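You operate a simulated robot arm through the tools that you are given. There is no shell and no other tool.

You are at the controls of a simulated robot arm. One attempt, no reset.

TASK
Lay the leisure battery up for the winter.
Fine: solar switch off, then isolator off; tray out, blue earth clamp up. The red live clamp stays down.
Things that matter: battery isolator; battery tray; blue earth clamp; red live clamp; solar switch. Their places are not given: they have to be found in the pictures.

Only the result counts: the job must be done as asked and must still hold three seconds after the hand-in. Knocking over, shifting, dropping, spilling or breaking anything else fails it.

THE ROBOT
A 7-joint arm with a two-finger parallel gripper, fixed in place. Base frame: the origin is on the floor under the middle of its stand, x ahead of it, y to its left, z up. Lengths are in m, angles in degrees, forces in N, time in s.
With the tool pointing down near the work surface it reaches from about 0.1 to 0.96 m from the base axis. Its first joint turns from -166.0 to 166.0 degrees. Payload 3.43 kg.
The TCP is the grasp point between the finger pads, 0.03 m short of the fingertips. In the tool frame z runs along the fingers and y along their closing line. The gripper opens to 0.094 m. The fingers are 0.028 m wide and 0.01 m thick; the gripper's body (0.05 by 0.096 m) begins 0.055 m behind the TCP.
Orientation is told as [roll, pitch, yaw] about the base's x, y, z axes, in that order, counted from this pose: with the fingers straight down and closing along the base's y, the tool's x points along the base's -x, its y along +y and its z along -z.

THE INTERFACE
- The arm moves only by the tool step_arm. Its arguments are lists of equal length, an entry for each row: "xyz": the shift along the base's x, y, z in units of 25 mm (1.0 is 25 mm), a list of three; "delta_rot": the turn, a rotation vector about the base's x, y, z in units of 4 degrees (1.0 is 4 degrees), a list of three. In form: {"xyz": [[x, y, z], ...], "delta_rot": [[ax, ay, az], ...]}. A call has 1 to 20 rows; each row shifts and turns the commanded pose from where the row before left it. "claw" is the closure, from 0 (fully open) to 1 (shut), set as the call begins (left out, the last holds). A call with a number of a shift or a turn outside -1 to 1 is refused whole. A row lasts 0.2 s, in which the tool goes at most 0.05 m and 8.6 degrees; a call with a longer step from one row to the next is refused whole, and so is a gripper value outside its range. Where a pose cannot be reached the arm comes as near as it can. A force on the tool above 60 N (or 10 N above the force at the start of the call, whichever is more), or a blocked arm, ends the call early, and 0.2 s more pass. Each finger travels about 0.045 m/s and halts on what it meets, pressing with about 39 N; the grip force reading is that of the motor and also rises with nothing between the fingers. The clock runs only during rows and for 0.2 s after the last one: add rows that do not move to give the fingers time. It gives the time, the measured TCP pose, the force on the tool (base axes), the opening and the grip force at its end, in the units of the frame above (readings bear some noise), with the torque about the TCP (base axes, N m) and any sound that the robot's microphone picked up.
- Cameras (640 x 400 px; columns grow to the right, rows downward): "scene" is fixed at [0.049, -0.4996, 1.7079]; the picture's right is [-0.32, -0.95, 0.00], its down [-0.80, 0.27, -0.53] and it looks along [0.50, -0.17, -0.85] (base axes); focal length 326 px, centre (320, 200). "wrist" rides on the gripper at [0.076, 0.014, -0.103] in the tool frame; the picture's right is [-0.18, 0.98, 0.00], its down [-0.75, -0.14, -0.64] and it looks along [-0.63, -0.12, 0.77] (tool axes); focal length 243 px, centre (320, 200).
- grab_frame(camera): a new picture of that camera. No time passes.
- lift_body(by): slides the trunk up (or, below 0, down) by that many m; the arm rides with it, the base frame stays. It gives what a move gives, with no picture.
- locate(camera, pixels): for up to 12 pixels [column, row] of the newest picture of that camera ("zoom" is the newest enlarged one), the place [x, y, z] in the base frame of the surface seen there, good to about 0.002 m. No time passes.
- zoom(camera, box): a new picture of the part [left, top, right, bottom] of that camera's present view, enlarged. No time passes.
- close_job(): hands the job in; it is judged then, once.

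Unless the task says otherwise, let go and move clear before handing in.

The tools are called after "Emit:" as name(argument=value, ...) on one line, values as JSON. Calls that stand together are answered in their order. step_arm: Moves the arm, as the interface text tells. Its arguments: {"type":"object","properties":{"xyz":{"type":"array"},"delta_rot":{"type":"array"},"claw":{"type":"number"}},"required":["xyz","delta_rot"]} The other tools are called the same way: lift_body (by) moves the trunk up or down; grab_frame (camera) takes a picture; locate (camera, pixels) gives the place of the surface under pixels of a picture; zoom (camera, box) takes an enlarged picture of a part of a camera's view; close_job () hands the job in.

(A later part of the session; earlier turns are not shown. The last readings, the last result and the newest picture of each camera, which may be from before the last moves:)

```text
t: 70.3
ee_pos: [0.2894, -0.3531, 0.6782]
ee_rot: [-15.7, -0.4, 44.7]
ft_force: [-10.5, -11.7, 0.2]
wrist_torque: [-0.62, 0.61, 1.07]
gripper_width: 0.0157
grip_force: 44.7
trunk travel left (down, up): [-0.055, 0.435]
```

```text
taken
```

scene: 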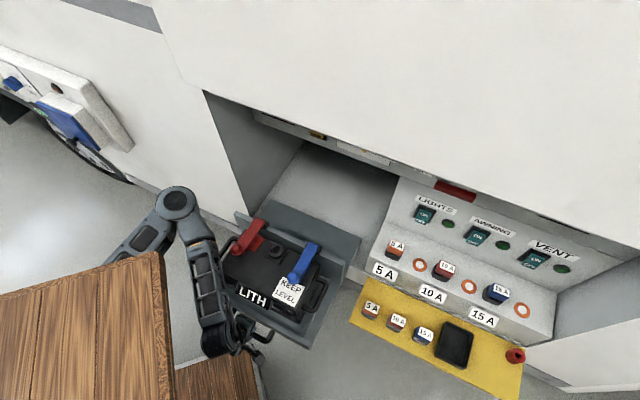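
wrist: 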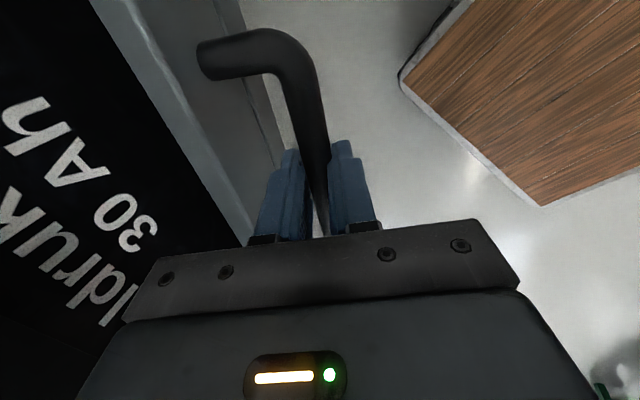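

311 mm out; load is near zero, so the tray runs on guided slides. Pulling on gently toward the stop.

Emit:
step_arm(xyz=[[-0.15, 0.13, 0], [-0.14, 0.14, 0], [-0.14, 0.14, 0], [-0.14, 0.14, 0]], delta_rot=[[0, 0, 0], [0, 0, 0], [0, 0, 0], [0, 0, 0]])

Emit:
grab_frame(camera="scene")

Emit:
grab_frame(camera="wrist")

```text
t: 71.0
ee_pos: [0.2844, -0.3517, 0.6787]
ee_rot: [-16.7, -0.4, 45.5]
ft_force: [5.4, -10.6, -16.6]
wrist_torque: [-0.18, 0.24, 0.09]
gripper_width: 0.0158
grip_force: 45.1
trunk travel left (down, up): [-0.055, 0.435]
stopped in row 3: the force on the tool passed its limit at 66 N (the readings are from after the stop); the commanded pose is now the measured one
```

```text
taken
```

scene: 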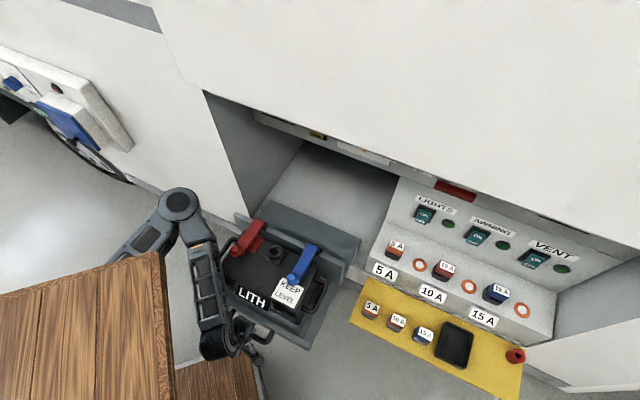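

```text
taken
```

wrist: 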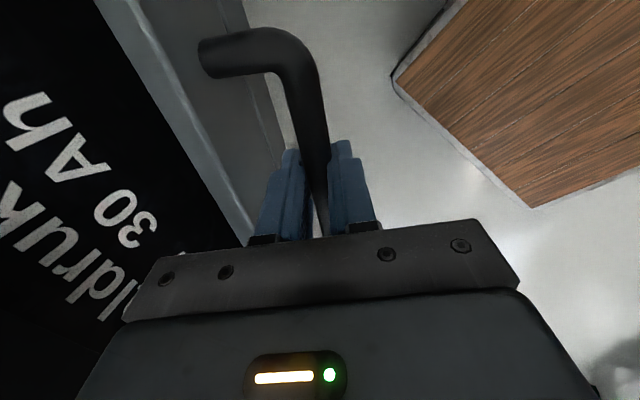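

The pull met a hard stop at about 315 mm out (limit tripped, then forces fell). I'll let go of the handle with a modest opening.

Emit:
step_arm(xyz=[[0, 0, 0], [0, 0, 0], [0, 0, 0]], delta_rot=[[0, 0, 0], [0, 0, 0], [0, 0, 0]], claw=0.55)

Emit:
grab_frame(camera="wrist")

Emit:
zoom(camera="scene", box=[150, 170, 370, 370])

```text
t: 71.8
ee_pos: [0.285, -0.3507, 0.6791]
ee_rot: [-16.6, -0.5, 45.2]
ft_force: [0.4, -0.4, -0.4]
wrist_torque: [0.0, 0.02, 0.0]
gripper_width: 0.0423
grip_force: 0.1
trunk travel left (down, up): [-0.055, 0.435]
```

```text
taken
```

wrist: 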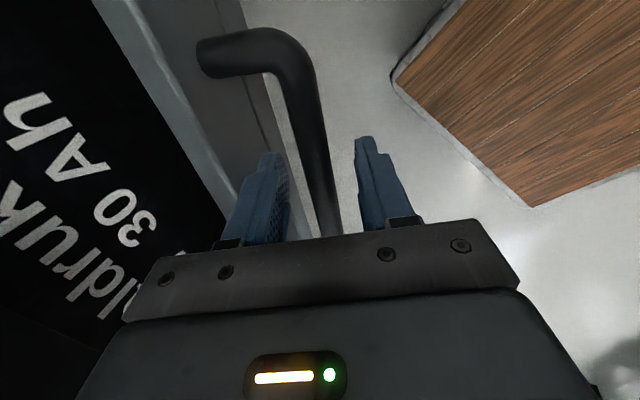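

```text
2.00 times, centred on (260, 270) of scene
```

zoom: 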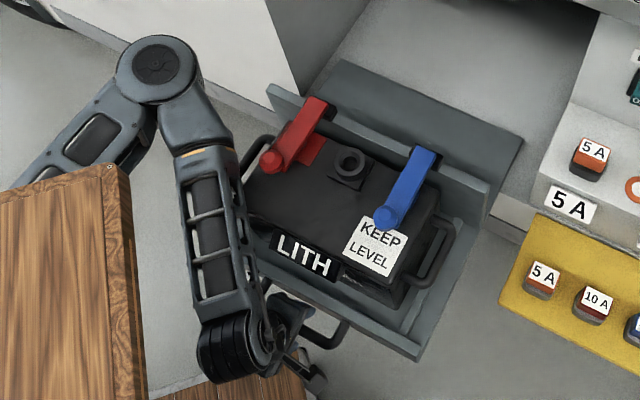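

The handle is released cleanly. Now I'll rise straight up to get the hand clear and look at the clamps.

Emit:
step_arm(xyz=[[0, 0, 0.5], [0, 0, 0.8], [0, 0, 0.9], [0, 0, 0.9], [0, 0, 0.9], [0, 0, 0.9], [0, 0, 0.9], [0, 0, 0.9], [0, 0, 0.9]], delta_rot=[[0, 0, 0], [0, 0, 0], [0, 0, 0], [0, 0, 0], [0, 0, 0], [0, 0, 0], [0, 0, 0], [0, 0, 0], [0, 0, 0]])

Emit:
grab_frame(camera="wrist")

Emit:
grab_frame(camera="scene")

```text
t: 73.8
ee_pos: [0.2886, -0.3439, 0.8546]
ee_rot: [-15.5, -2.5, 45.1]
ft_force: [0.3, -0.7, 0.0]
wrist_torque: [0.0, 0.02, 0.01]
gripper_width: 0.0423
grip_force: 0.0
trunk travel left (down, up): [-0.055, 0.435]
```

```text
taken
```

wrist: 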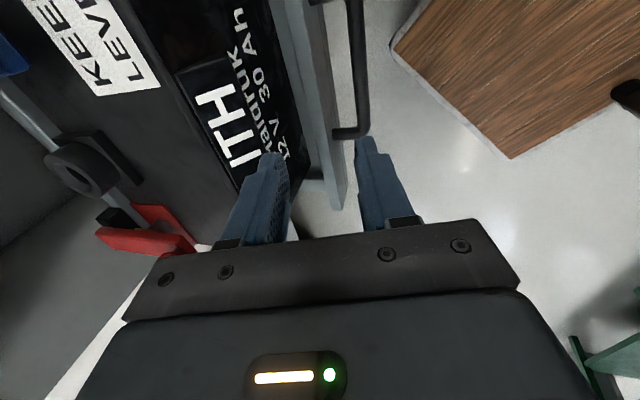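

```text
taken
```

scene: 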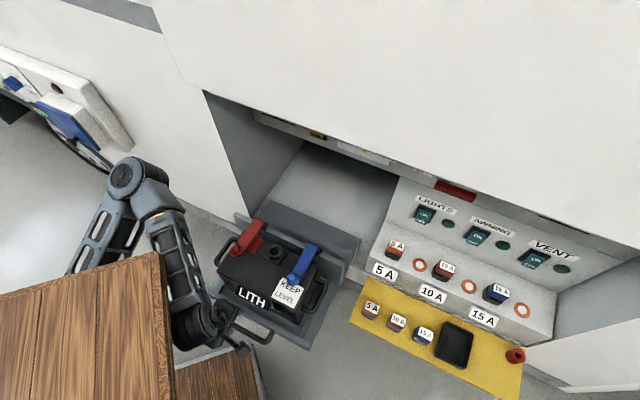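

The tray handle is clear. I'll raise the trunk 0.2 m to get the arm above the battery, then look closely at the blue clamp.

Emit:
lift_body(by=0.2)

Emit:
grab_frame(camera="wrist")

Emit:
zoom(camera="scene", box=[210, 200, 370, 330])

```text
t: 76.0
ee_pos: [0.29, -0.3449, 1.0554]
ee_rot: [-15.2, -2.5, 45.8]
ft_force: [-0.8, 0.3, 0.4]
wrist_torque: [-0.02, 0.02, -0.02]
gripper_width: 0.0422
grip_force: 0.0
trunk travel left (down, up): [-0.255, 0.235]
```

```text
taken
```

wrist: 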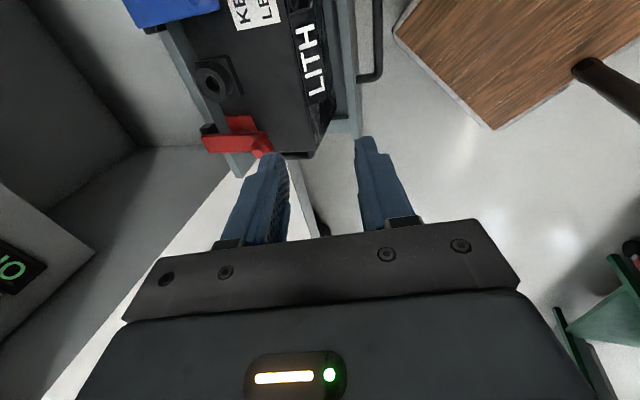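

```text
3.08 times, centred on (290, 265) of scene
```

zoom: 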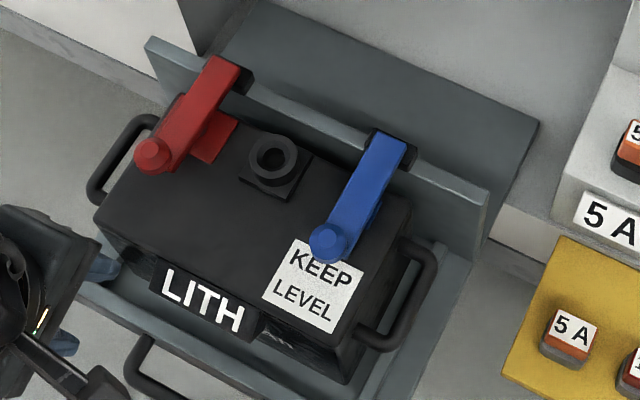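

The clamps hinge at black blocks on the tray's rear board and lie forward, with a knob on the free front end (blue knob at zoom (328,243), hinge at (395,150)). I'll measure the blue lever.

Emit:
locate(camera="zoom", pixels=[[328, 238], [345, 215], [365, 185], [385, 150], [400, 150], [312, 245], [345, 245], [328, 258], [375, 215], [300, 275], [290, 180], [440, 190]])

Emit:
locate(camera="zoom", pixels=[[152, 152], [190, 115], [220, 75], [235, 75], [215, 140], [200, 45], [270, 155], [350, 300], [400, 300], [460, 250], [380, 195], [345, 190]])

```text
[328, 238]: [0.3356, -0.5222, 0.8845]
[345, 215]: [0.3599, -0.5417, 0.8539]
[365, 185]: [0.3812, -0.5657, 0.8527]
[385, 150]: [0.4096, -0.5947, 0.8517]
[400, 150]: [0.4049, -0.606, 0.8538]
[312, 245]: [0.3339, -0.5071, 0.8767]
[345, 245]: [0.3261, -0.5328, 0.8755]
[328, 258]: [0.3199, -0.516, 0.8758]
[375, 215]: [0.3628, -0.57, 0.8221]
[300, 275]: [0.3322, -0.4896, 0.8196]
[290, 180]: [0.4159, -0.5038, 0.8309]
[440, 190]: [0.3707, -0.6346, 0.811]
```

```text
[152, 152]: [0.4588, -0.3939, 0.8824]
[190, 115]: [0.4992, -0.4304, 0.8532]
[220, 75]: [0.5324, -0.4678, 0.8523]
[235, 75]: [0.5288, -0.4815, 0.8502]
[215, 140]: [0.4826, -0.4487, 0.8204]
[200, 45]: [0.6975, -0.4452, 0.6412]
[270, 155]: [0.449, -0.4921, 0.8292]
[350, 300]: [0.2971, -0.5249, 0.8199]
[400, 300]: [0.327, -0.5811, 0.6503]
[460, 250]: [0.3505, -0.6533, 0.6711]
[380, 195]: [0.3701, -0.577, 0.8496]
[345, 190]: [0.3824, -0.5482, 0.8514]
```

Blue lever: top z≈0.853, width ≈29 mm centred at s≈0.131, from hinge d≈-0.715 to knob d≈-0.604 (knob top z 0.885). I'll roll the hand back so it closes across the lever and shift to line up with it.

Emit:
step_arm(xyz=[[-0.13, -0.13, 0], [-0.13, -0.13, 0], [-0.13, -0.13, 0], [-0.13, -0.13, 0], [-0.13, -0.13, 0], [-0.13, -0.13, 0], [-0.13, -0.13, 0], [-0.13, -0.13, 0], [-0.13, -0.13, 0], [-0.13, -0.13, 0], [-0.13, -0.13, 0], [-0.13, -0.13, 0], [-0.13, -0.13, 0], [-0.13, -0.13, 0], [-0.13, -0.13, 0], [-0.13, -0.13, 0], [-0.13, -0.13, 0], [-0.13, -0.13, 0], [-0.13, -0.13, 0], [-0.13, -0.13, 0]], delta_rot=[[0.203, -0.203, -1.0], [0.203, -0.203, -1.0], [0.203, -0.203, -1.0], [0.203, -0.203, -1.0], [0.203, -0.203, -1.0], [0.203, -0.203, -1.0], [0.203, -0.203, -1.0], [0.203, -0.203, -1.0], [0.203, -0.203, -1.0], [0.203, -0.203, -1.0], [0.203, -0.203, -1.0], [0.203, -0.203, -1.0], [0.203, -0.203, -1.0], [0.203, -0.203, -1.0], [0.203, -0.203, -1.0], [0.203, -0.203, -1.0], [0.203, -0.203, -1.0], [0.203, -0.203, -1.0], [0.203, -0.203, -1.0], [0.203, -0.203, -1.0]])

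Emit:
grab_frame(camera="wrist")

Emit:
grab_frame(camera="scene")

```text
t: 80.2
ee_pos: [0.2198, -0.4158, 1.07]
ee_rot: [-2.5, -16.4, -37.7]
ft_force: [-0.5, 0.4, -0.9]
wrist_torque: [-0.03, -0.04, -0.08]
gripper_width: 0.0421
grip_force: 0.0
trunk travel left (down, up): [-0.255, 0.235]
```

```text
taken
```

wrist: 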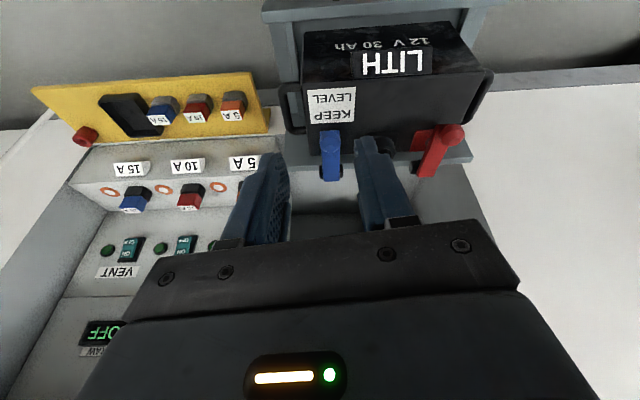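

```text
taken
```

scene: 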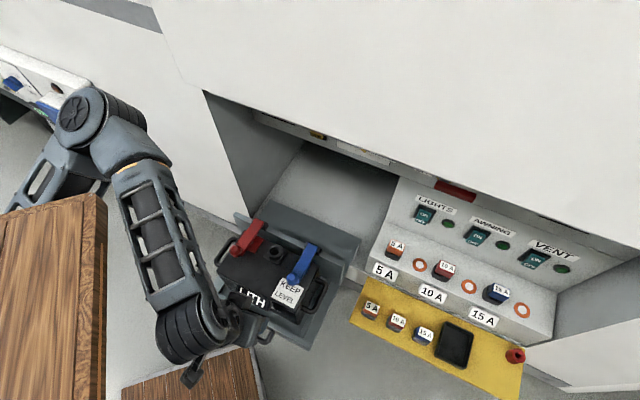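

The blue lever is seen at wrist (330,155). I'll trim the yaw to -45°, tilt to about 40°, open the fingers to 60 mm, and take a close look.

Emit:
step_arm(xyz=[[0, 0, 0], [0, 0, 0], [0, 0, -0.3], [0, 0, -0.3], [0, 0, -0.3], [0, 0, -0.3], [0, 0, -0.3], [0, 0, -0.3]], delta_rot=[[0.1, -0.1, -0.9], [0.1, -0.1, -0.9], [-0.7071, -0.7071, 0], [-0.7071, -0.7071, 0], [-0.7071, -0.7071, 0], [-0.7071, -0.7071, 0], [-0.7071, -0.7071, 0], [-0.7071, -0.7071, 0]], claw=0.36)

Emit:
grab_frame(camera="wrist")

Emit:
zoom(camera="wrist", box=[240, 40, 480, 200])

```text
t: 82.0
ee_pos: [0.2259, -0.4152, 1.0241]
ee_rot: [-1.3, -40.3, -44.5]
ft_force: [0.2, -0.6, -0.3]
wrist_torque: [0.0, -0.01, -0.01]
gripper_width: 0.06
grip_force: 0.0
trunk travel left (down, up): [-0.255, 0.235]
```

```text
taken
```

wrist: 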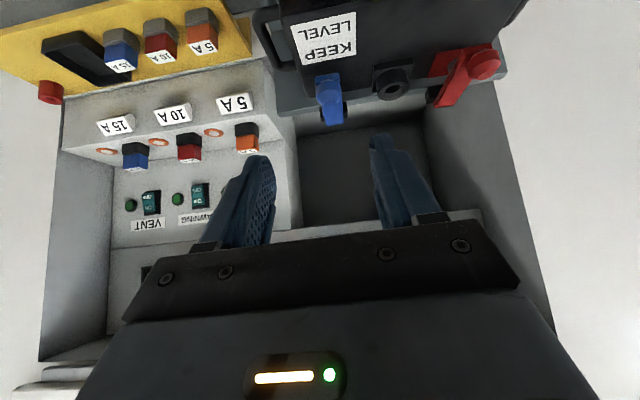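

```text
2.50 times, centred on (360, 120) of wrist
```

zoom: 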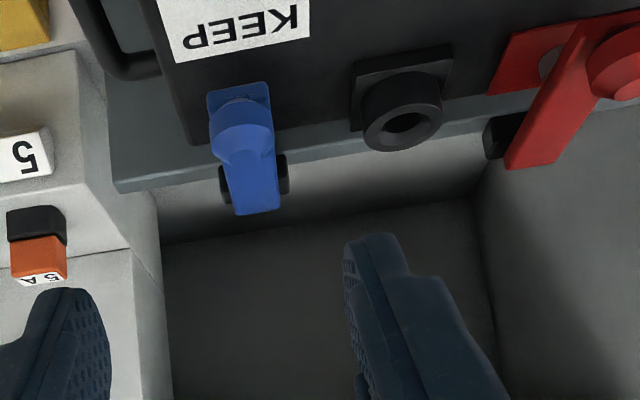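

I need a lower viewpoint to see the gap under the blue lever. I'll lower the hand to z≈0.92 at about 50° tilt, still in front of the battery.

Emit:
step_arm(xyz=[[0, 0, -0.83], [0, 0, -0.83], [0, 0, -0.83], [0, 0, -0.83], [0, 0, -0.83]], delta_rot=[[-0.35, -0.35, 0], [-0.35, -0.35, 0], [-0.35, -0.35, 0], [-0.35, -0.35, 0], [-0.35, -0.35, 0]])

Emit:
grab_frame(camera="wrist")

Emit:
zoom(camera="wrist", box=[240, 60, 400, 180])

```text
t: 83.2
ee_pos: [0.2275, -0.4225, 0.9242]
ee_rot: [-2.2, -50.8, -42.9]
ft_force: [-0.9, -0.2, -0.4]
wrist_torque: [-0.02, 0.01, -0.02]
gripper_width: 0.0603
grip_force: 0.2
trunk travel left (down, up): [-0.255, 0.235]
```

```text
taken
```

wrist: 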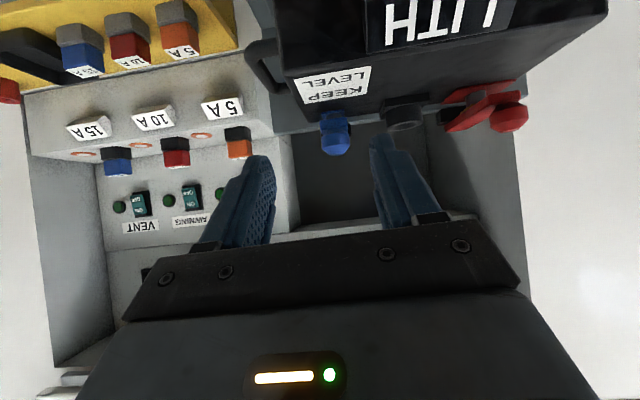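

```text
3.33 times, centred on (320, 120) of wrist
```

zoom: 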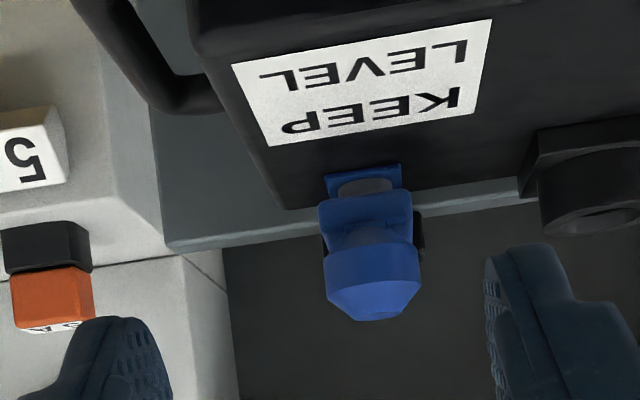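

Now the pad, lever front face and knob are distinguishable. I'll measure them.

Emit:
locate(camera="zoom", pixels=[[335, 185], [362, 187], [395, 180], [325, 205], [362, 205], [405, 205], [330, 235], [405, 235], [330, 270], [415, 265], [372, 280], [372, 310]])

Emit:
locate(camera="zoom", pixels=[[362, 195], [345, 192], [362, 215], [362, 170], [335, 225], [408, 222], [372, 245], [300, 165], [372, 258], [370, 318]])

```text
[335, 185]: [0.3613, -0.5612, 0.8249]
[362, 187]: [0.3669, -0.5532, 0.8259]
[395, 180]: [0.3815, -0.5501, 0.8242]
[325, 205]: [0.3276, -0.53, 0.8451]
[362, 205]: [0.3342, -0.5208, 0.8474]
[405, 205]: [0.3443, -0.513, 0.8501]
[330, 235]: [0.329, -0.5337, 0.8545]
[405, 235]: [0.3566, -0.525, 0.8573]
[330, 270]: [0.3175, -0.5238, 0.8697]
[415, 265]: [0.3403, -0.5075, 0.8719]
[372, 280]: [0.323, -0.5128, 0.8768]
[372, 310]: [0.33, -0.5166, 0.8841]
```

```text
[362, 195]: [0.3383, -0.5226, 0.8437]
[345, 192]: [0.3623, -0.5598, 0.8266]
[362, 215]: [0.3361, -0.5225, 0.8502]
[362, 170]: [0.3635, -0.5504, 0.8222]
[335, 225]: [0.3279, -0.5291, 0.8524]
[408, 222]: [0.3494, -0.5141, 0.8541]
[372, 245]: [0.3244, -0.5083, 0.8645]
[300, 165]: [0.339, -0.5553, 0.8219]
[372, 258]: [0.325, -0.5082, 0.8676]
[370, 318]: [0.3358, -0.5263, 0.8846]
```

Lever: 24 mm wide at s≈0.131, z 0.842–0.853; its knob is 28 mm across at d≈-0.603, z 0.862–0.885. I'll approach the knob along the tilted tool axis, first to 80 mm away.

Emit:
step_arm(xyz=[[0.615, -0.53, 0], [0.615, -0.53, 0], [0.615, -0.53, 0], [0.615, -0.53, 0]], delta_rot=[[0, 0, -0.13], [0, 0, -0.13], [0, 0, -0.13], [0, 0, -0.13]])

Emit:
grab_frame(camera="wrist")

Emit:
zoom(camera="scene", box=[180, 190, 380, 340])

```text
t: 84.2
ee_pos: [0.2827, -0.4668, 0.9214]
ee_rot: [-1.1, -50.4, -47.6]
ft_force: [-0.1, -0.3, 0.8]
wrist_torque: [0.01, 0.02, 0.03]
gripper_width: 0.0603
grip_force: 0.1
trunk travel left (down, up): [-0.255, 0.235]
```

```text
taken
```

wrist: 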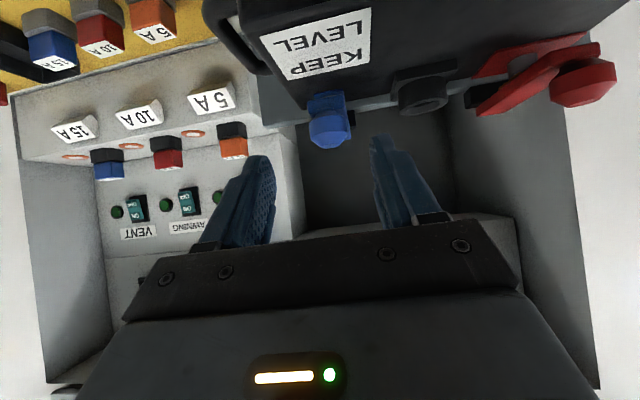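

```text
2.67 times, centred on (280, 265) of scene
```

zoom: 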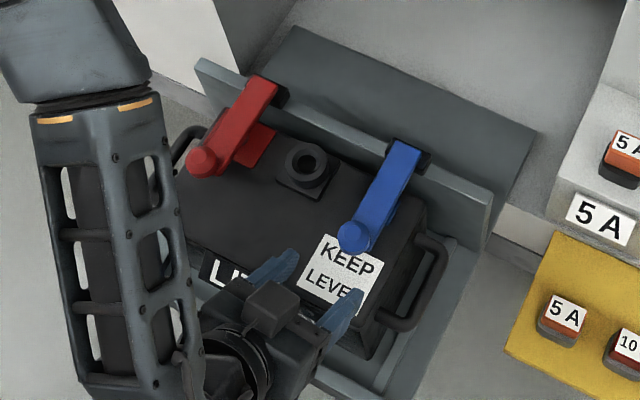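

The blue knob at wrist (328,118) lies between the fingers' line. The pose read a bit off, so I'll let it settle and re-read.

Emit:
step_arm(xyz=[[0, 0, 0], [0, 0, 0]], delta_rot=[[0, 0, 0], [0, 0, 0]])

```text
t: 84.8
ee_pos: [0.282, -0.4665, 0.9213]
ee_rot: [-1.2, -50.3, -47.5]
ft_force: [-0.7, 0.1, -0.4]
wrist_torque: [-0.03, 0.0, 0.01]
gripper_width: 0.0604
grip_force: 0.1
trunk travel left (down, up): [-0.255, 0.235]
```

Settled at d=-0.529, s=0.1305. Now I advance the open fingers along both sides of the knob.

Emit:
step_arm(xyz=[[0.409, -0.425, -0.386], [0.409, -0.425, -0.386], [0.409, -0.425, -0.386], [0.409, -0.425, -0.386], [0.409, -0.425, -0.386]], delta_rot=[[0, 0, 0.12], [0, 0, 0.12], [0, 0, 0.12], [0, 0, 0.12], [0, 0, 0.12]])

Emit:
grab_frame(camera="wrist")

Emit:
zoom(camera="scene", box=[180, 190, 380, 340])

```text
t: 86.0
ee_pos: [0.3343, -0.52, 0.8722]
ee_rot: [-1.2, -50.4, -45.1]
ft_force: [0.4, -0.7, 0.0]
wrist_torque: [-0.03, -0.02, 0.0]
gripper_width: 0.0601
grip_force: 0.1
trunk travel left (down, up): [-0.255, 0.235]
```

```text
taken
```

wrist: 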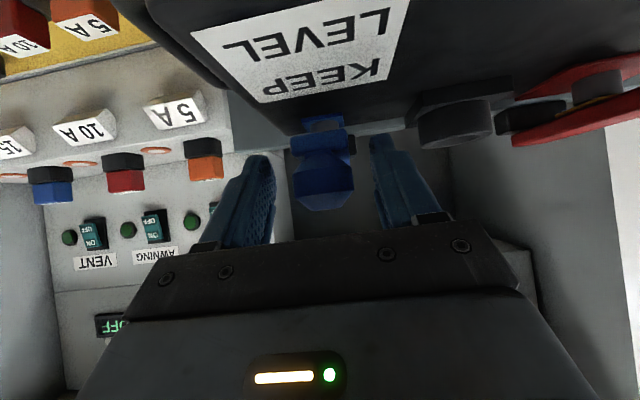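

```text
2.67 times, centred on (280, 265) of scene
```

zoom: 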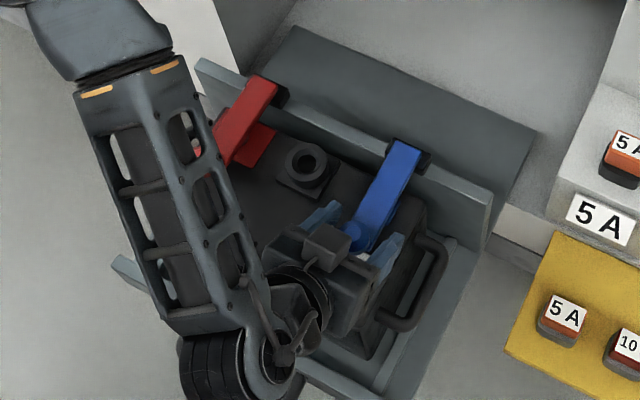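

The knob is between the fingers at (d=-0.604, s=0.131). The forearm overlaps the red clamp in the scene picture, so I check its height there.

Emit:
locate(camera="zoom", pixels=[[200, 160], [180, 220], [220, 260], [130, 100], [210, 300], [240, 310], [300, 280], [235, 135]])

```text
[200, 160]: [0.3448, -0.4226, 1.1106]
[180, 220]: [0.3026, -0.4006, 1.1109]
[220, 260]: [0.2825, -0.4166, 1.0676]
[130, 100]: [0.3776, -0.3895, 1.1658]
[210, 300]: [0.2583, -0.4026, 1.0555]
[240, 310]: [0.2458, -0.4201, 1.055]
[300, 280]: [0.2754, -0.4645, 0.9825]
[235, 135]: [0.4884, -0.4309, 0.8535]
```

The forearm is at z≈1.06–1.16, well above the red clamp (0.885). I'll close on the blue knob.

Emit:
step_arm(xyz=[[0, 0, 0], [0, 0, 0], [0, 0, 0], [0, 0, 0], [0, 0, 0]], delta_rot=[[0, 0, 0], [0, 0, 0], [0, 0, 0], [0, 0, 0], [0, 0, 0]], claw=1.0)

Emit:
grab_frame(camera="wrist")

```text
t: 87.2
ee_pos: [0.3343, -0.5191, 0.8724]
ee_rot: [-1.0, -50.4, -45.1]
ft_force: [15.8, 18.4, 3.8]
wrist_torque: [0.81, -0.96, 1.02]
gripper_width: 0.032
grip_force: 45.0
trunk travel left (down, up): [-0.255, 0.235]
```

```text
taken
```

wrist: 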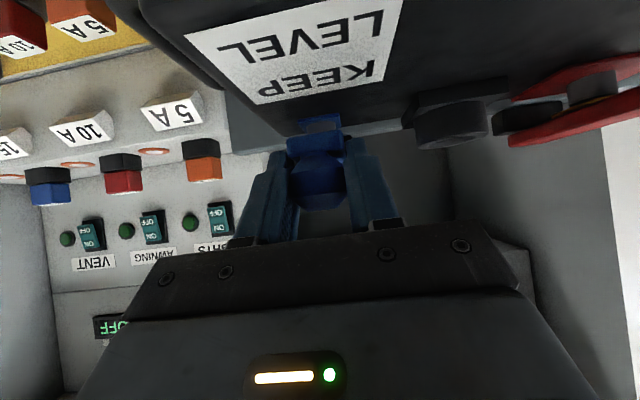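

The grip holds the knob (32 mm, with a slight side load to the left). I'll start lifting along the hinge arc, turning the tool with the lever, first about 16°.

Emit:
step_arm(xyz=[[0.08, -0.035, 0.3], [0.072, -0.072, 0.294], [0.087, -0.087, 0.286], [0.1, -0.1, 0.277]], delta_rot=[[0.7071, 0.7071, 0], [0.7071, 0.7071, 0], [0.7071, 0.7071, 0], [0.7071, 0.7071, 0]])

Emit:
grab_frame(camera="wrist")

Emit:
zoom(camera="scene", box=[180, 190, 380, 340])

```text
t: 88.2
ee_pos: [0.3434, -0.5276, 0.9021]
ee_rot: [-1.2, -34.6, -45.1]
ft_force: [20.0, 21.4, 13.0]
wrist_torque: [0.05, -2.06, 0.53]
gripper_width: 0.0315
grip_force: 45.0
trunk travel left (down, up): [-0.255, 0.235]
```

```text
taken
```

wrist: 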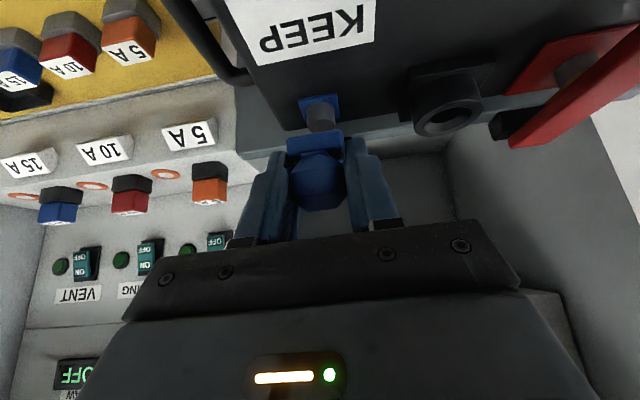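

```text
2.67 times, centred on (280, 265) of scene
```

zoom: 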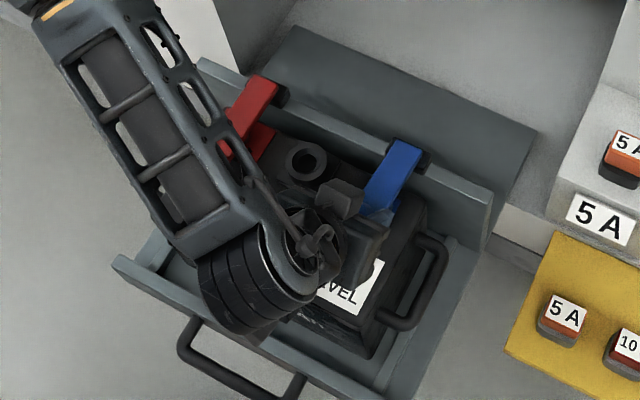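

The lever is rising with the knob (the terminal post is now exposed at (320,115)). I'll continue to about 40°, easing 1 mm left to relieve the side load.

Emit:
step_arm(xyz=[[0.134, -0.094, 0.266], [0.147, -0.107, 0.254], [0.139, -0.139, 0.241], [0.151, -0.151, 0.227], [0.161, -0.161, 0.211], [0.171, -0.171, 0.195]], delta_rot=[[0.7071, 0.7071, 0], [0.7071, 0.7071, 0], [0.7071, 0.7071, 0], [0.5, 0.5, 0], [0.5, 0.5, 0], [0.4, 0.4, 0]])

Emit:
grab_frame(camera="wrist")

Emit:
zoom(camera="scene", box=[180, 190, 380, 340])

```text
t: 89.6
ee_pos: [0.3649, -0.5475, 0.9351]
ee_rot: [-1.3, -14.2, -44.9]
ft_force: [5.6, 7.1, -14.3]
wrist_torque: [1.71, -0.01, 0.15]
gripper_width: 0.0316
grip_force: 45.5
trunk travel left (down, up): [-0.255, 0.235]
```

```text
taken
```

wrist: 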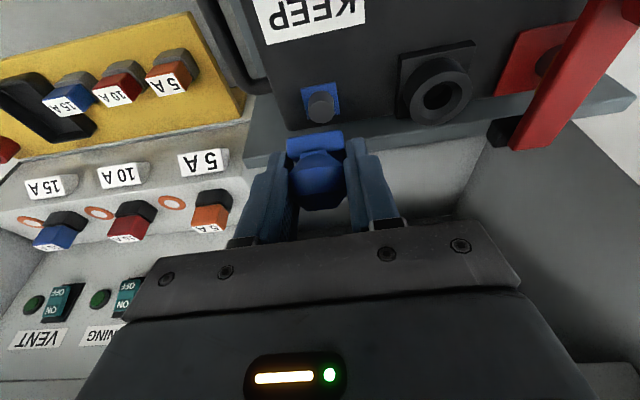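

```text
2.67 times, centred on (280, 265) of scene
```

zoom: 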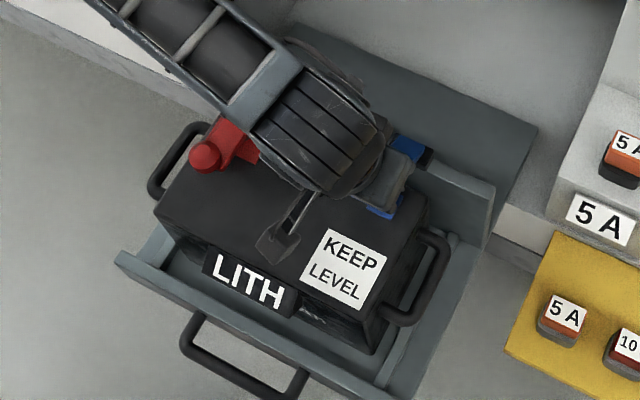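

The lever is at about 40° and the tool is nearly vertical. I'll check the arm's clearance to the overhang and red clamp before going on.

Emit:
grab_frame(camera="scene")

Emit:
locate(camera="scene", pixels=[[240, 200], [260, 215], [290, 235], [220, 190], [195, 160], [275, 230], [310, 245], [258, 240], [256, 247]])

```text
taken
```

scene: 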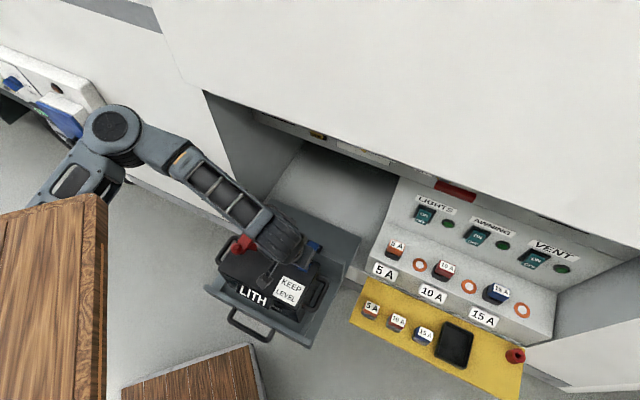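

```text
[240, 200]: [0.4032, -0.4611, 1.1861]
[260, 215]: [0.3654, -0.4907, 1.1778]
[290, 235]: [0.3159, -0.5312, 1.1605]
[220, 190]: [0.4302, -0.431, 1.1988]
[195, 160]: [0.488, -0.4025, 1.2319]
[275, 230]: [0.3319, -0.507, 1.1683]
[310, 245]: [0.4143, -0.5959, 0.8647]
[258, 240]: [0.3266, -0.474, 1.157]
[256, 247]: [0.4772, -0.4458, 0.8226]
```

The forearm runs at d≈-0.61, z≈1.2; the overhang starts at d≈-0.76, z≥1.24, so I must keep the hand leaning outward. I'll continue the arc to about 60°, now tilting the tool back outward slightly while the knob pivots in the grip.

Emit:
step_arm(xyz=[[0.226, -0.226, 0.22], [0.24, -0.24, 0.188], [0.252, -0.252, 0.164], [0.257, -0.257, 0.128]], delta_rot=[[-0.2, -0.2, 0], [-0.3, -0.3, 0], [-0.35, -0.35, 0], [-0.35, -0.35, 0]])

Emit:
grab_frame(camera="wrist")

Emit:
grab_frame(camera="scene")

```text
t: 90.6
ee_pos: [0.3897, -0.5723, 0.9527]
ee_rot: [-1.3, -21.2, -45.1]
ft_force: [6.0, 6.0, -19.9]
wrist_torque: [1.7, 0.07, 0.2]
gripper_width: 0.0317
grip_force: 45.1
trunk travel left (down, up): [-0.255, 0.235]
```

```text
taken
```

wrist: 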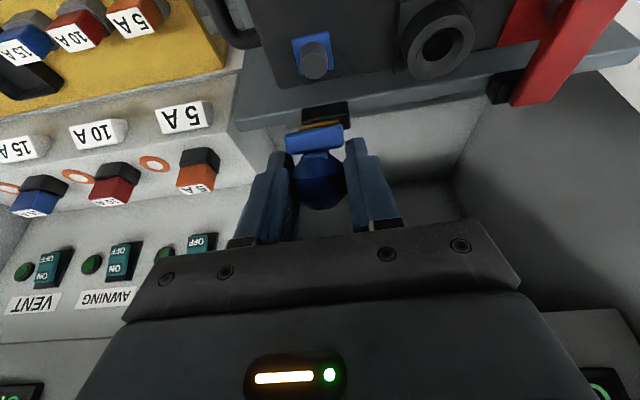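

```text
taken
```

scene: 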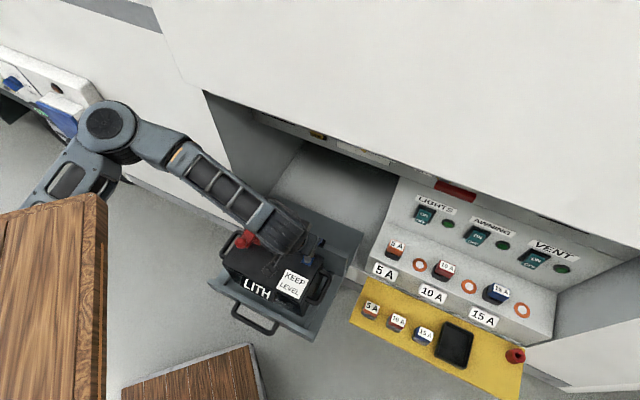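

The lever is at about 60°, pivoting well in the grip. Continuing to about 80° with slightly less lift (20 N down on the tool).

Emit:
step_arm(xyz=[[0.269, -0.269, 0.07], [0.271, -0.271, 0.045], [0.271, -0.271, 0.02], [0.277, -0.277, -0.01]], delta_rot=[[-0.35, -0.35, 0], [-0.35, -0.35, 0], [-0.35, -0.35, 0], [-0.35, -0.35, 0]])

Emit:
grab_frame(camera="wrist")

Emit:
grab_frame(camera="scene")

```text
t: 91.6
ee_pos: [0.4175, -0.6003, 0.9563]
ee_rot: [-1.2, -29.1, -45.1]
ft_force: [7.1, 5.4, -18.9]
wrist_torque: [1.38, 0.22, 0.24]
gripper_width: 0.0315
grip_force: 45.1
trunk travel left (down, up): [-0.255, 0.235]
```

```text
taken
```

wrist: 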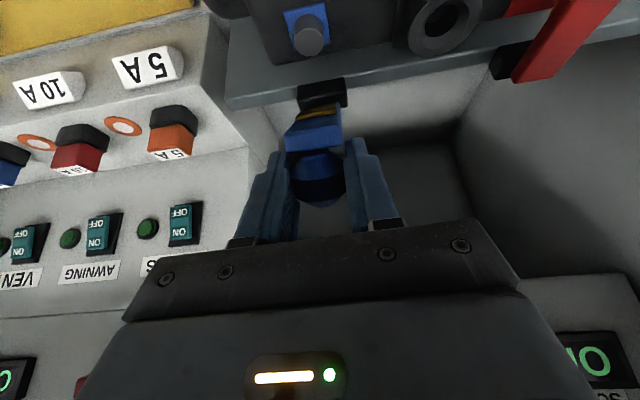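

```text
taken
```

scene: 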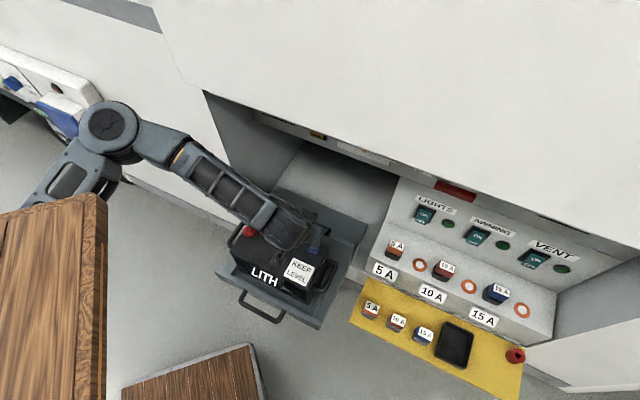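

The tray has slid in a little: its handle is now at scene (263,312) instead of (253,325), so pushing inward moves the tray. I'll measure the tray and lever before going on.

Emit:
zoom(camera="scene", box=[200, 190, 380, 335])

Emit:
locate(camera="scene", pixels=[[260, 318], [275, 328], [245, 305], [300, 275], [264, 278], [318, 246], [312, 250], [330, 240], [350, 240], [285, 315]])

Emit:
locate(camera="wrist", pixels=[[315, 120], [300, 145], [335, 140], [318, 175], [325, 95], [350, 90], [308, 40], [320, 195], [500, 60], [315, 110]])

```text
2.76 times, centred on (290, 262) of scene
```

zoom: 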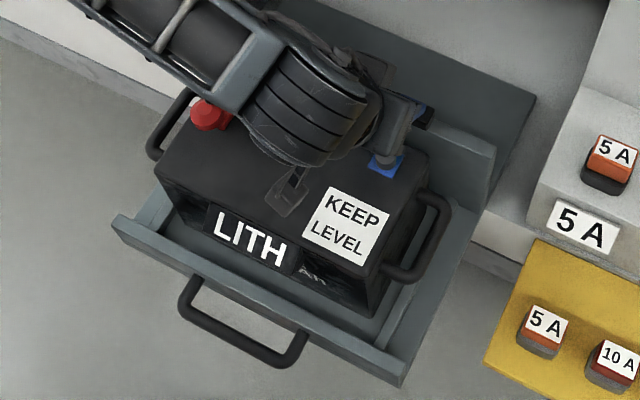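

```text
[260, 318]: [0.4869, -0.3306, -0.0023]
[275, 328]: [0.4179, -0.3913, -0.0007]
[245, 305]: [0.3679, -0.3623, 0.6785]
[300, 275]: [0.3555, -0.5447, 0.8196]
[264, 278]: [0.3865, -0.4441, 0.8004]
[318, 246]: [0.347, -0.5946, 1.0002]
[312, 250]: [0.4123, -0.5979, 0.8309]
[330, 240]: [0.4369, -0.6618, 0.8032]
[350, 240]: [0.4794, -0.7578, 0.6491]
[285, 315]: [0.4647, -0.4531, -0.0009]
```

```text
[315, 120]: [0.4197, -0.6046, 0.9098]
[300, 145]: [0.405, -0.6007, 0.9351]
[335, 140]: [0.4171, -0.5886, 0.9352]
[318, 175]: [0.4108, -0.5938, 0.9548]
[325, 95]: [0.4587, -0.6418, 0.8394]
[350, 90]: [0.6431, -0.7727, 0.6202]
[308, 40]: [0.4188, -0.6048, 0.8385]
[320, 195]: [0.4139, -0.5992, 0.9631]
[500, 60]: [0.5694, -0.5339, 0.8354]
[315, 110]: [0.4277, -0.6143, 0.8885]
```

The tray slid in to about 0.254 m (from 0.315) while the lever is at about 60°; my outward tilting of the grip worked against the lever. I'll now pull the knob outward with the tray while turning the tool the other way (helping the lever up).

Emit:
step_arm(xyz=[[-0.28, 0.28, 0], [-0.28, 0.28, 0], [-0.28, 0.28, 0], [-0.28, 0.28, 0], [-0.28, 0.28, 0]], delta_rot=[[0.7071, 0.7071, 0], [0.7071, 0.7071, 0], [0.7071, 0.7071, 0], [0.7071, 0.7071, 0], [0.7071, 0.7071, 0]])

Emit:
grab_frame(camera="wrist")

Emit:
grab_frame(camera="scene")

```text
t: 92.8
ee_pos: [0.3806, -0.5644, 0.9577]
ee_rot: [-1.3, -9.2, -45.1]
ft_force: [13.1, 15.4, 21.7]
wrist_torque: [0.35, -1.84, -0.22]
gripper_width: 0.0318
grip_force: 44.6
trunk travel left (down, up): [-0.255, 0.235]
```

```text
taken
```

wrist: 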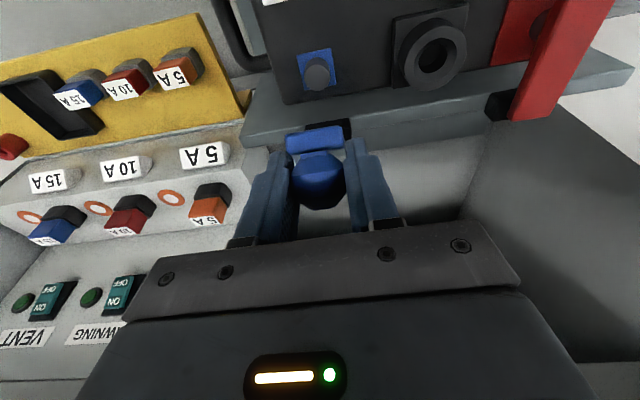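

```text
taken
```

scene: 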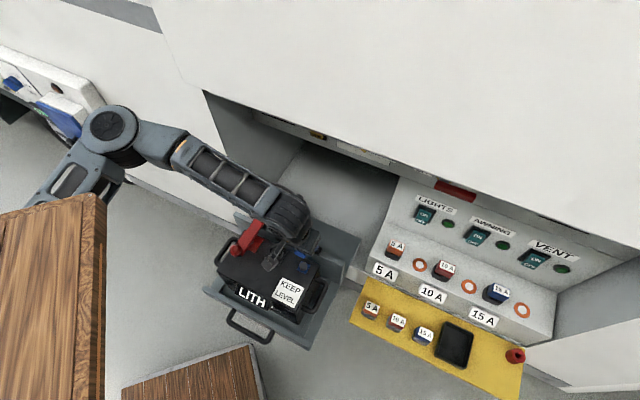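

The tray came back out (LITH at (252,297)). I'll measure the handle and lever again.

Emit:
locate(camera="scene", pixels=[[233, 318], [250, 335], [265, 338], [231, 312], [272, 333], [240, 327]])

Emit:
locate(camera="wrist", pixels=[[315, 138], [300, 145], [335, 135], [318, 160], [320, 122], [345, 125], [318, 190], [318, 75], [295, 140], [315, 148]])

Emit:
zoom(camera="wrist", box=[260, 90, 380, 220])

```text
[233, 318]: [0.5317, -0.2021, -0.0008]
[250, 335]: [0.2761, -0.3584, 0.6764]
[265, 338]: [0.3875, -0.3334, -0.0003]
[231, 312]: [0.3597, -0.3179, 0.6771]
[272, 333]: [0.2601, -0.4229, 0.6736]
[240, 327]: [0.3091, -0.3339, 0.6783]
```

```text
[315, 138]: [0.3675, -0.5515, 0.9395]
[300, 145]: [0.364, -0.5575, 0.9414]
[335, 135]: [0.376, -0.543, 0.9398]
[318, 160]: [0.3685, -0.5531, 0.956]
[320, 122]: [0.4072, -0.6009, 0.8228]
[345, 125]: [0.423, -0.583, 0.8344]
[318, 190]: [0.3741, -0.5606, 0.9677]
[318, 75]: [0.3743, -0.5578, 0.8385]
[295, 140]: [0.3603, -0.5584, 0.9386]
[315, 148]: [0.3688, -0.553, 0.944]
```

```text
3.08 times, centred on (320, 155) of wrist
```

zoom: 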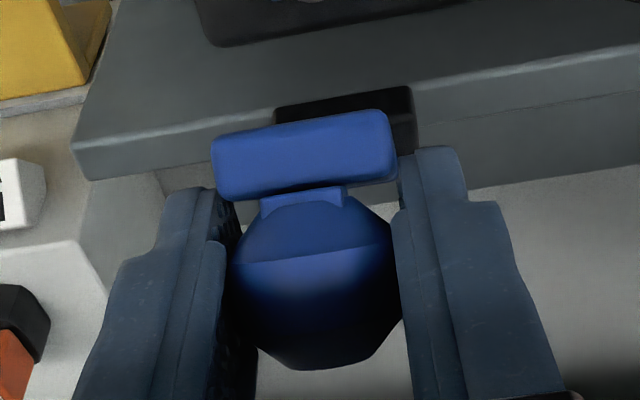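

The tray is back at its outer stop (bar d≈-0.452) and the lever stands at about 56°. I'll open the fingers to see whether the lever stays by itself, so that I can re-grip at a better angle.

Emit:
step_arm(xyz=[[0, 0, 0], [0, 0, 0], [0, 0, 0], [0, 0, 0]], delta_rot=[[0, 0, 0], [0, 0, 0], [0, 0, 0], [0, 0, 0]], claw=0.4)

Emit:
grab_frame(camera="wrist")

Emit:
grab_frame(camera="scene")

```text
t: 93.8
ee_pos: [0.3801, -0.5654, 0.956]
ee_rot: [-1.3, -9.0, -45.1]
ft_force: [1.1, 0.6, -0.3]
wrist_torque: [0.0, -0.03, 0.0]
gripper_width: 0.0564
grip_force: 0.0
trunk travel left (down, up): [-0.255, 0.235]
```

```text
taken
```

wrist: 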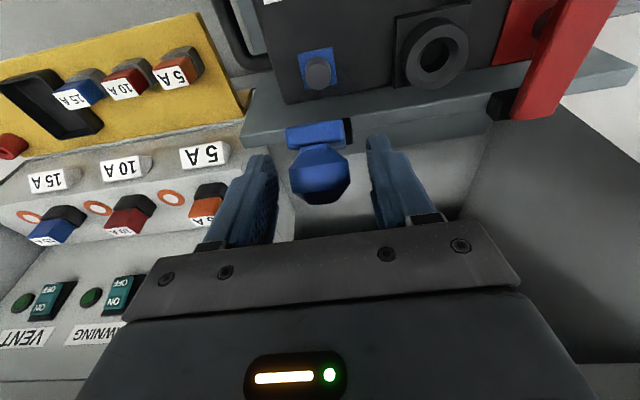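

```text
taken
```

scene: 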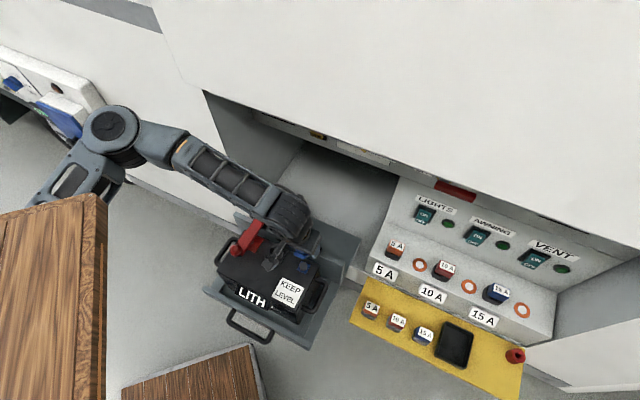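

The lever stays at about 56° on its own (friction holds it). I'll lift off, tilt the hand outward to about 50°, and come back for a fresh grip that can turn with the lever.

Emit:
step_arm(xyz=[[0, 0, 0.8], [0, 0, 1.0], [0, 0, 1.0], [-0.1725, 0.1725, -0.088], [-0.1725, 0.1725, -0.088], [-0.1725, 0.1725, -0.088], [-0.1725, 0.1725, -0.088], [-0.1725, 0.1725, -0.088], [-0.1725, 0.1725, -0.088], [-0.1725, 0.1725, -0.088], [-0.1725, 0.1725, -0.088], [-0.1725, 0.1725, -0.088], [-0.1725, 0.1725, -0.088]], delta_rot=[[0, 0, 0], [0, 0, 0], [0, 0, 0], [-0.72, -0.72, 0], [-0.72, -0.72, 0], [-0.72, -0.72, 0], [-0.72, -0.72, 0], [-0.72, -0.72, 0], [-0.72, -0.72, 0], [-0.72, -0.72, 0], [-0.72, -0.72, 0], [-0.72, -0.72, 0], [-0.72, -0.72, 0]])

Emit:
grab_frame(camera="wrist")

Emit:
grab_frame(camera="scene")

```text
t: 96.6
ee_pos: [0.3373, -0.5222, 1.0055]
ee_rot: [-1.3, -50.0, -45.0]
ft_force: [-0.8, 0.3, -0.2]
wrist_torque: [-0.03, -0.04, -0.03]
gripper_width: 0.0562
grip_force: 0.0
trunk travel left (down, up): [-0.255, 0.235]
```

```text
taken
```

wrist: 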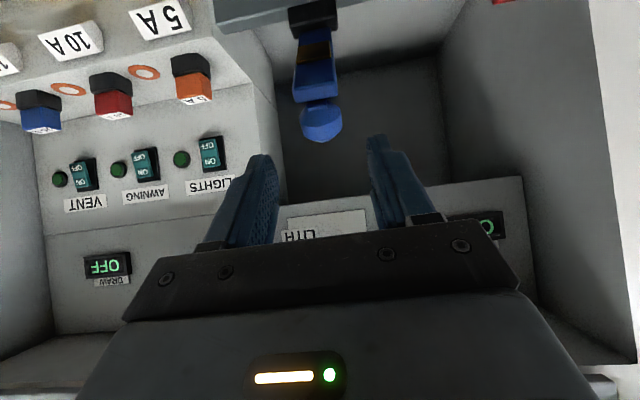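

```text
taken
```

scene: 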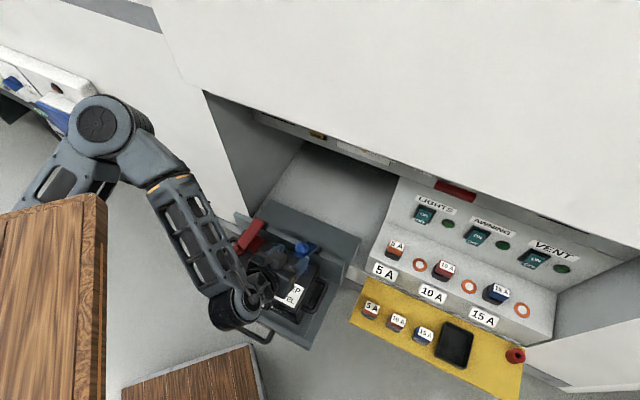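

Emit:
zoom(camera="wrist", box=[260, 0, 400, 150])

Emit:
locate(camera="wrist", pixels=[[318, 80], [296, 92], [338, 85], [316, 70], [314, 45], [313, 20], [320, 110], [321, 125], [303, 115], [340, 112], [322, 138], [316, 97]])

```text
2.67 times, centred on (330, 75) of wrist
```

zoom: 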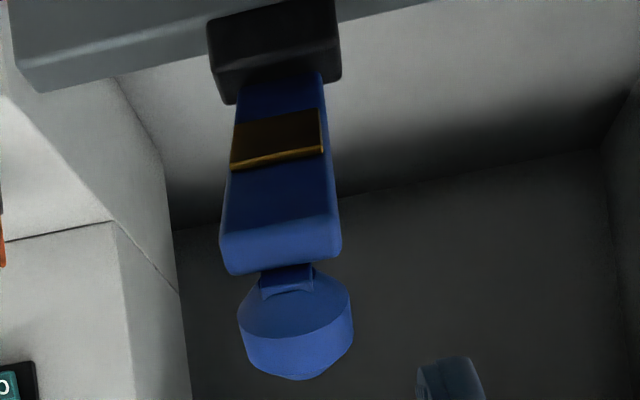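

```text
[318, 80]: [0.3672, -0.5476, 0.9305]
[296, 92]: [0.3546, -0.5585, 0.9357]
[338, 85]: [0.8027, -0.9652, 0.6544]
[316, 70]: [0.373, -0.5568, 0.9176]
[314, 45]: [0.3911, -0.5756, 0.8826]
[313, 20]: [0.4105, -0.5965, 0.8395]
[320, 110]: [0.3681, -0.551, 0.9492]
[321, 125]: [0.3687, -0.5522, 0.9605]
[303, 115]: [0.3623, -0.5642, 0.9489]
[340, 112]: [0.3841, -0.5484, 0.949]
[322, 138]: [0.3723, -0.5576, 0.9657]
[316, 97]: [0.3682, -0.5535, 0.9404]
```

The view shows the blue lever at about 54°, knob centre near d≈-0.664, z≈0.957, and I can see the brass contact on its underside. I'll advance along the tool axis to straddle the knob again.

Emit:
step_arm(xyz=[[0.397, -0.397, -0.485], [0.397, -0.397, -0.485], [0.397, -0.397, -0.485], [0.397, -0.397, -0.485]], delta_rot=[[0, 0, 0], [0, 0, 0], [0, 0, 0], [0, 0, 0]])

Emit:
step_arm(xyz=[[0, 0, 0], [0, 0, 0], [0, 0, 0], [0, 0, 0]], delta_rot=[[0, 0, 0], [0, 0, 0], [0, 0, 0], [0, 0, 0]], claw=1.0)

Emit:
grab_frame(camera="wrist")

```text
t: 97.6
ee_pos: [0.3773, -0.5625, 0.9563]
ee_rot: [-1.3, -49.8, -45.1]
ft_force: [0.0, -0.3, -0.1]
wrist_torque: [0.01, -0.02, -0.01]
gripper_width: 0.0565
grip_force: 0.0
trunk travel left (down, up): [-0.255, 0.235]
```

```text
t: 98.6
ee_pos: [0.3776, -0.5618, 0.9564]
ee_rot: [-1.1, -49.8, -45.2]
ft_force: [4.1, 4.1, -2.2]
wrist_torque: [0.08, 0.0, 0.03]
gripper_width: 0.0318
grip_force: 44.9
trunk travel left (down, up): [-0.255, 0.235]
```

```text
taken
```

wrist: 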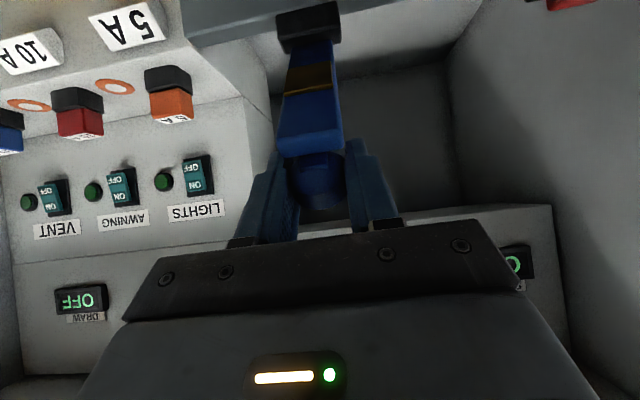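

Fresh grip at 50° tilt. I'll rotate tool and lever together along the arc by about 16° and check the tray stays put.

Emit:
step_arm(xyz=[[0.209, -0.209, 0.136], [0.212, -0.212, 0.116], [0.221, -0.221, 0.092], [0.223, -0.223, 0.076]], delta_rot=[[0.78, 0.78, 0], [0.78, 0.78, 0], [0.78, 0.78, 0], [0.78, 0.78, 0]])

Emit:
grab_frame(camera="wrist")

Emit:
grab_frame(camera="scene")

```text
t: 99.6
ee_pos: [0.4005, -0.5834, 0.9679]
ee_rot: [-1.3, -32.3, -45.0]
ft_force: [8.7, -0.7, 9.5]
wrist_torque: [-0.64, -0.73, 0.05]
gripper_width: 0.0314
grip_force: 45.2
trunk travel left (down, up): [-0.255, 0.235]
```

```text
taken
```

wrist: 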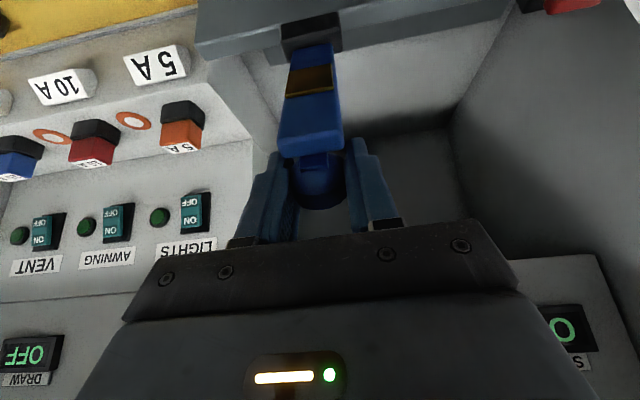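

```text
taken
```

scene: 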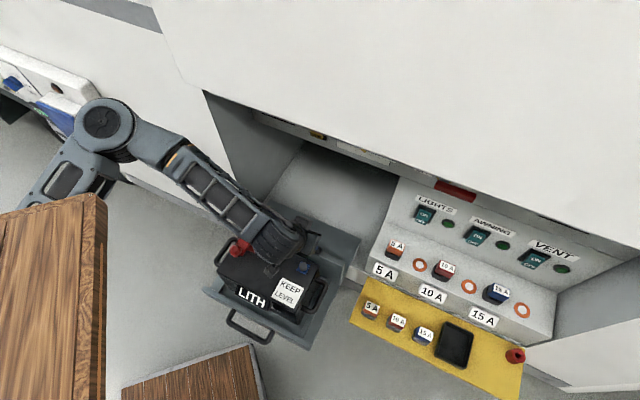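

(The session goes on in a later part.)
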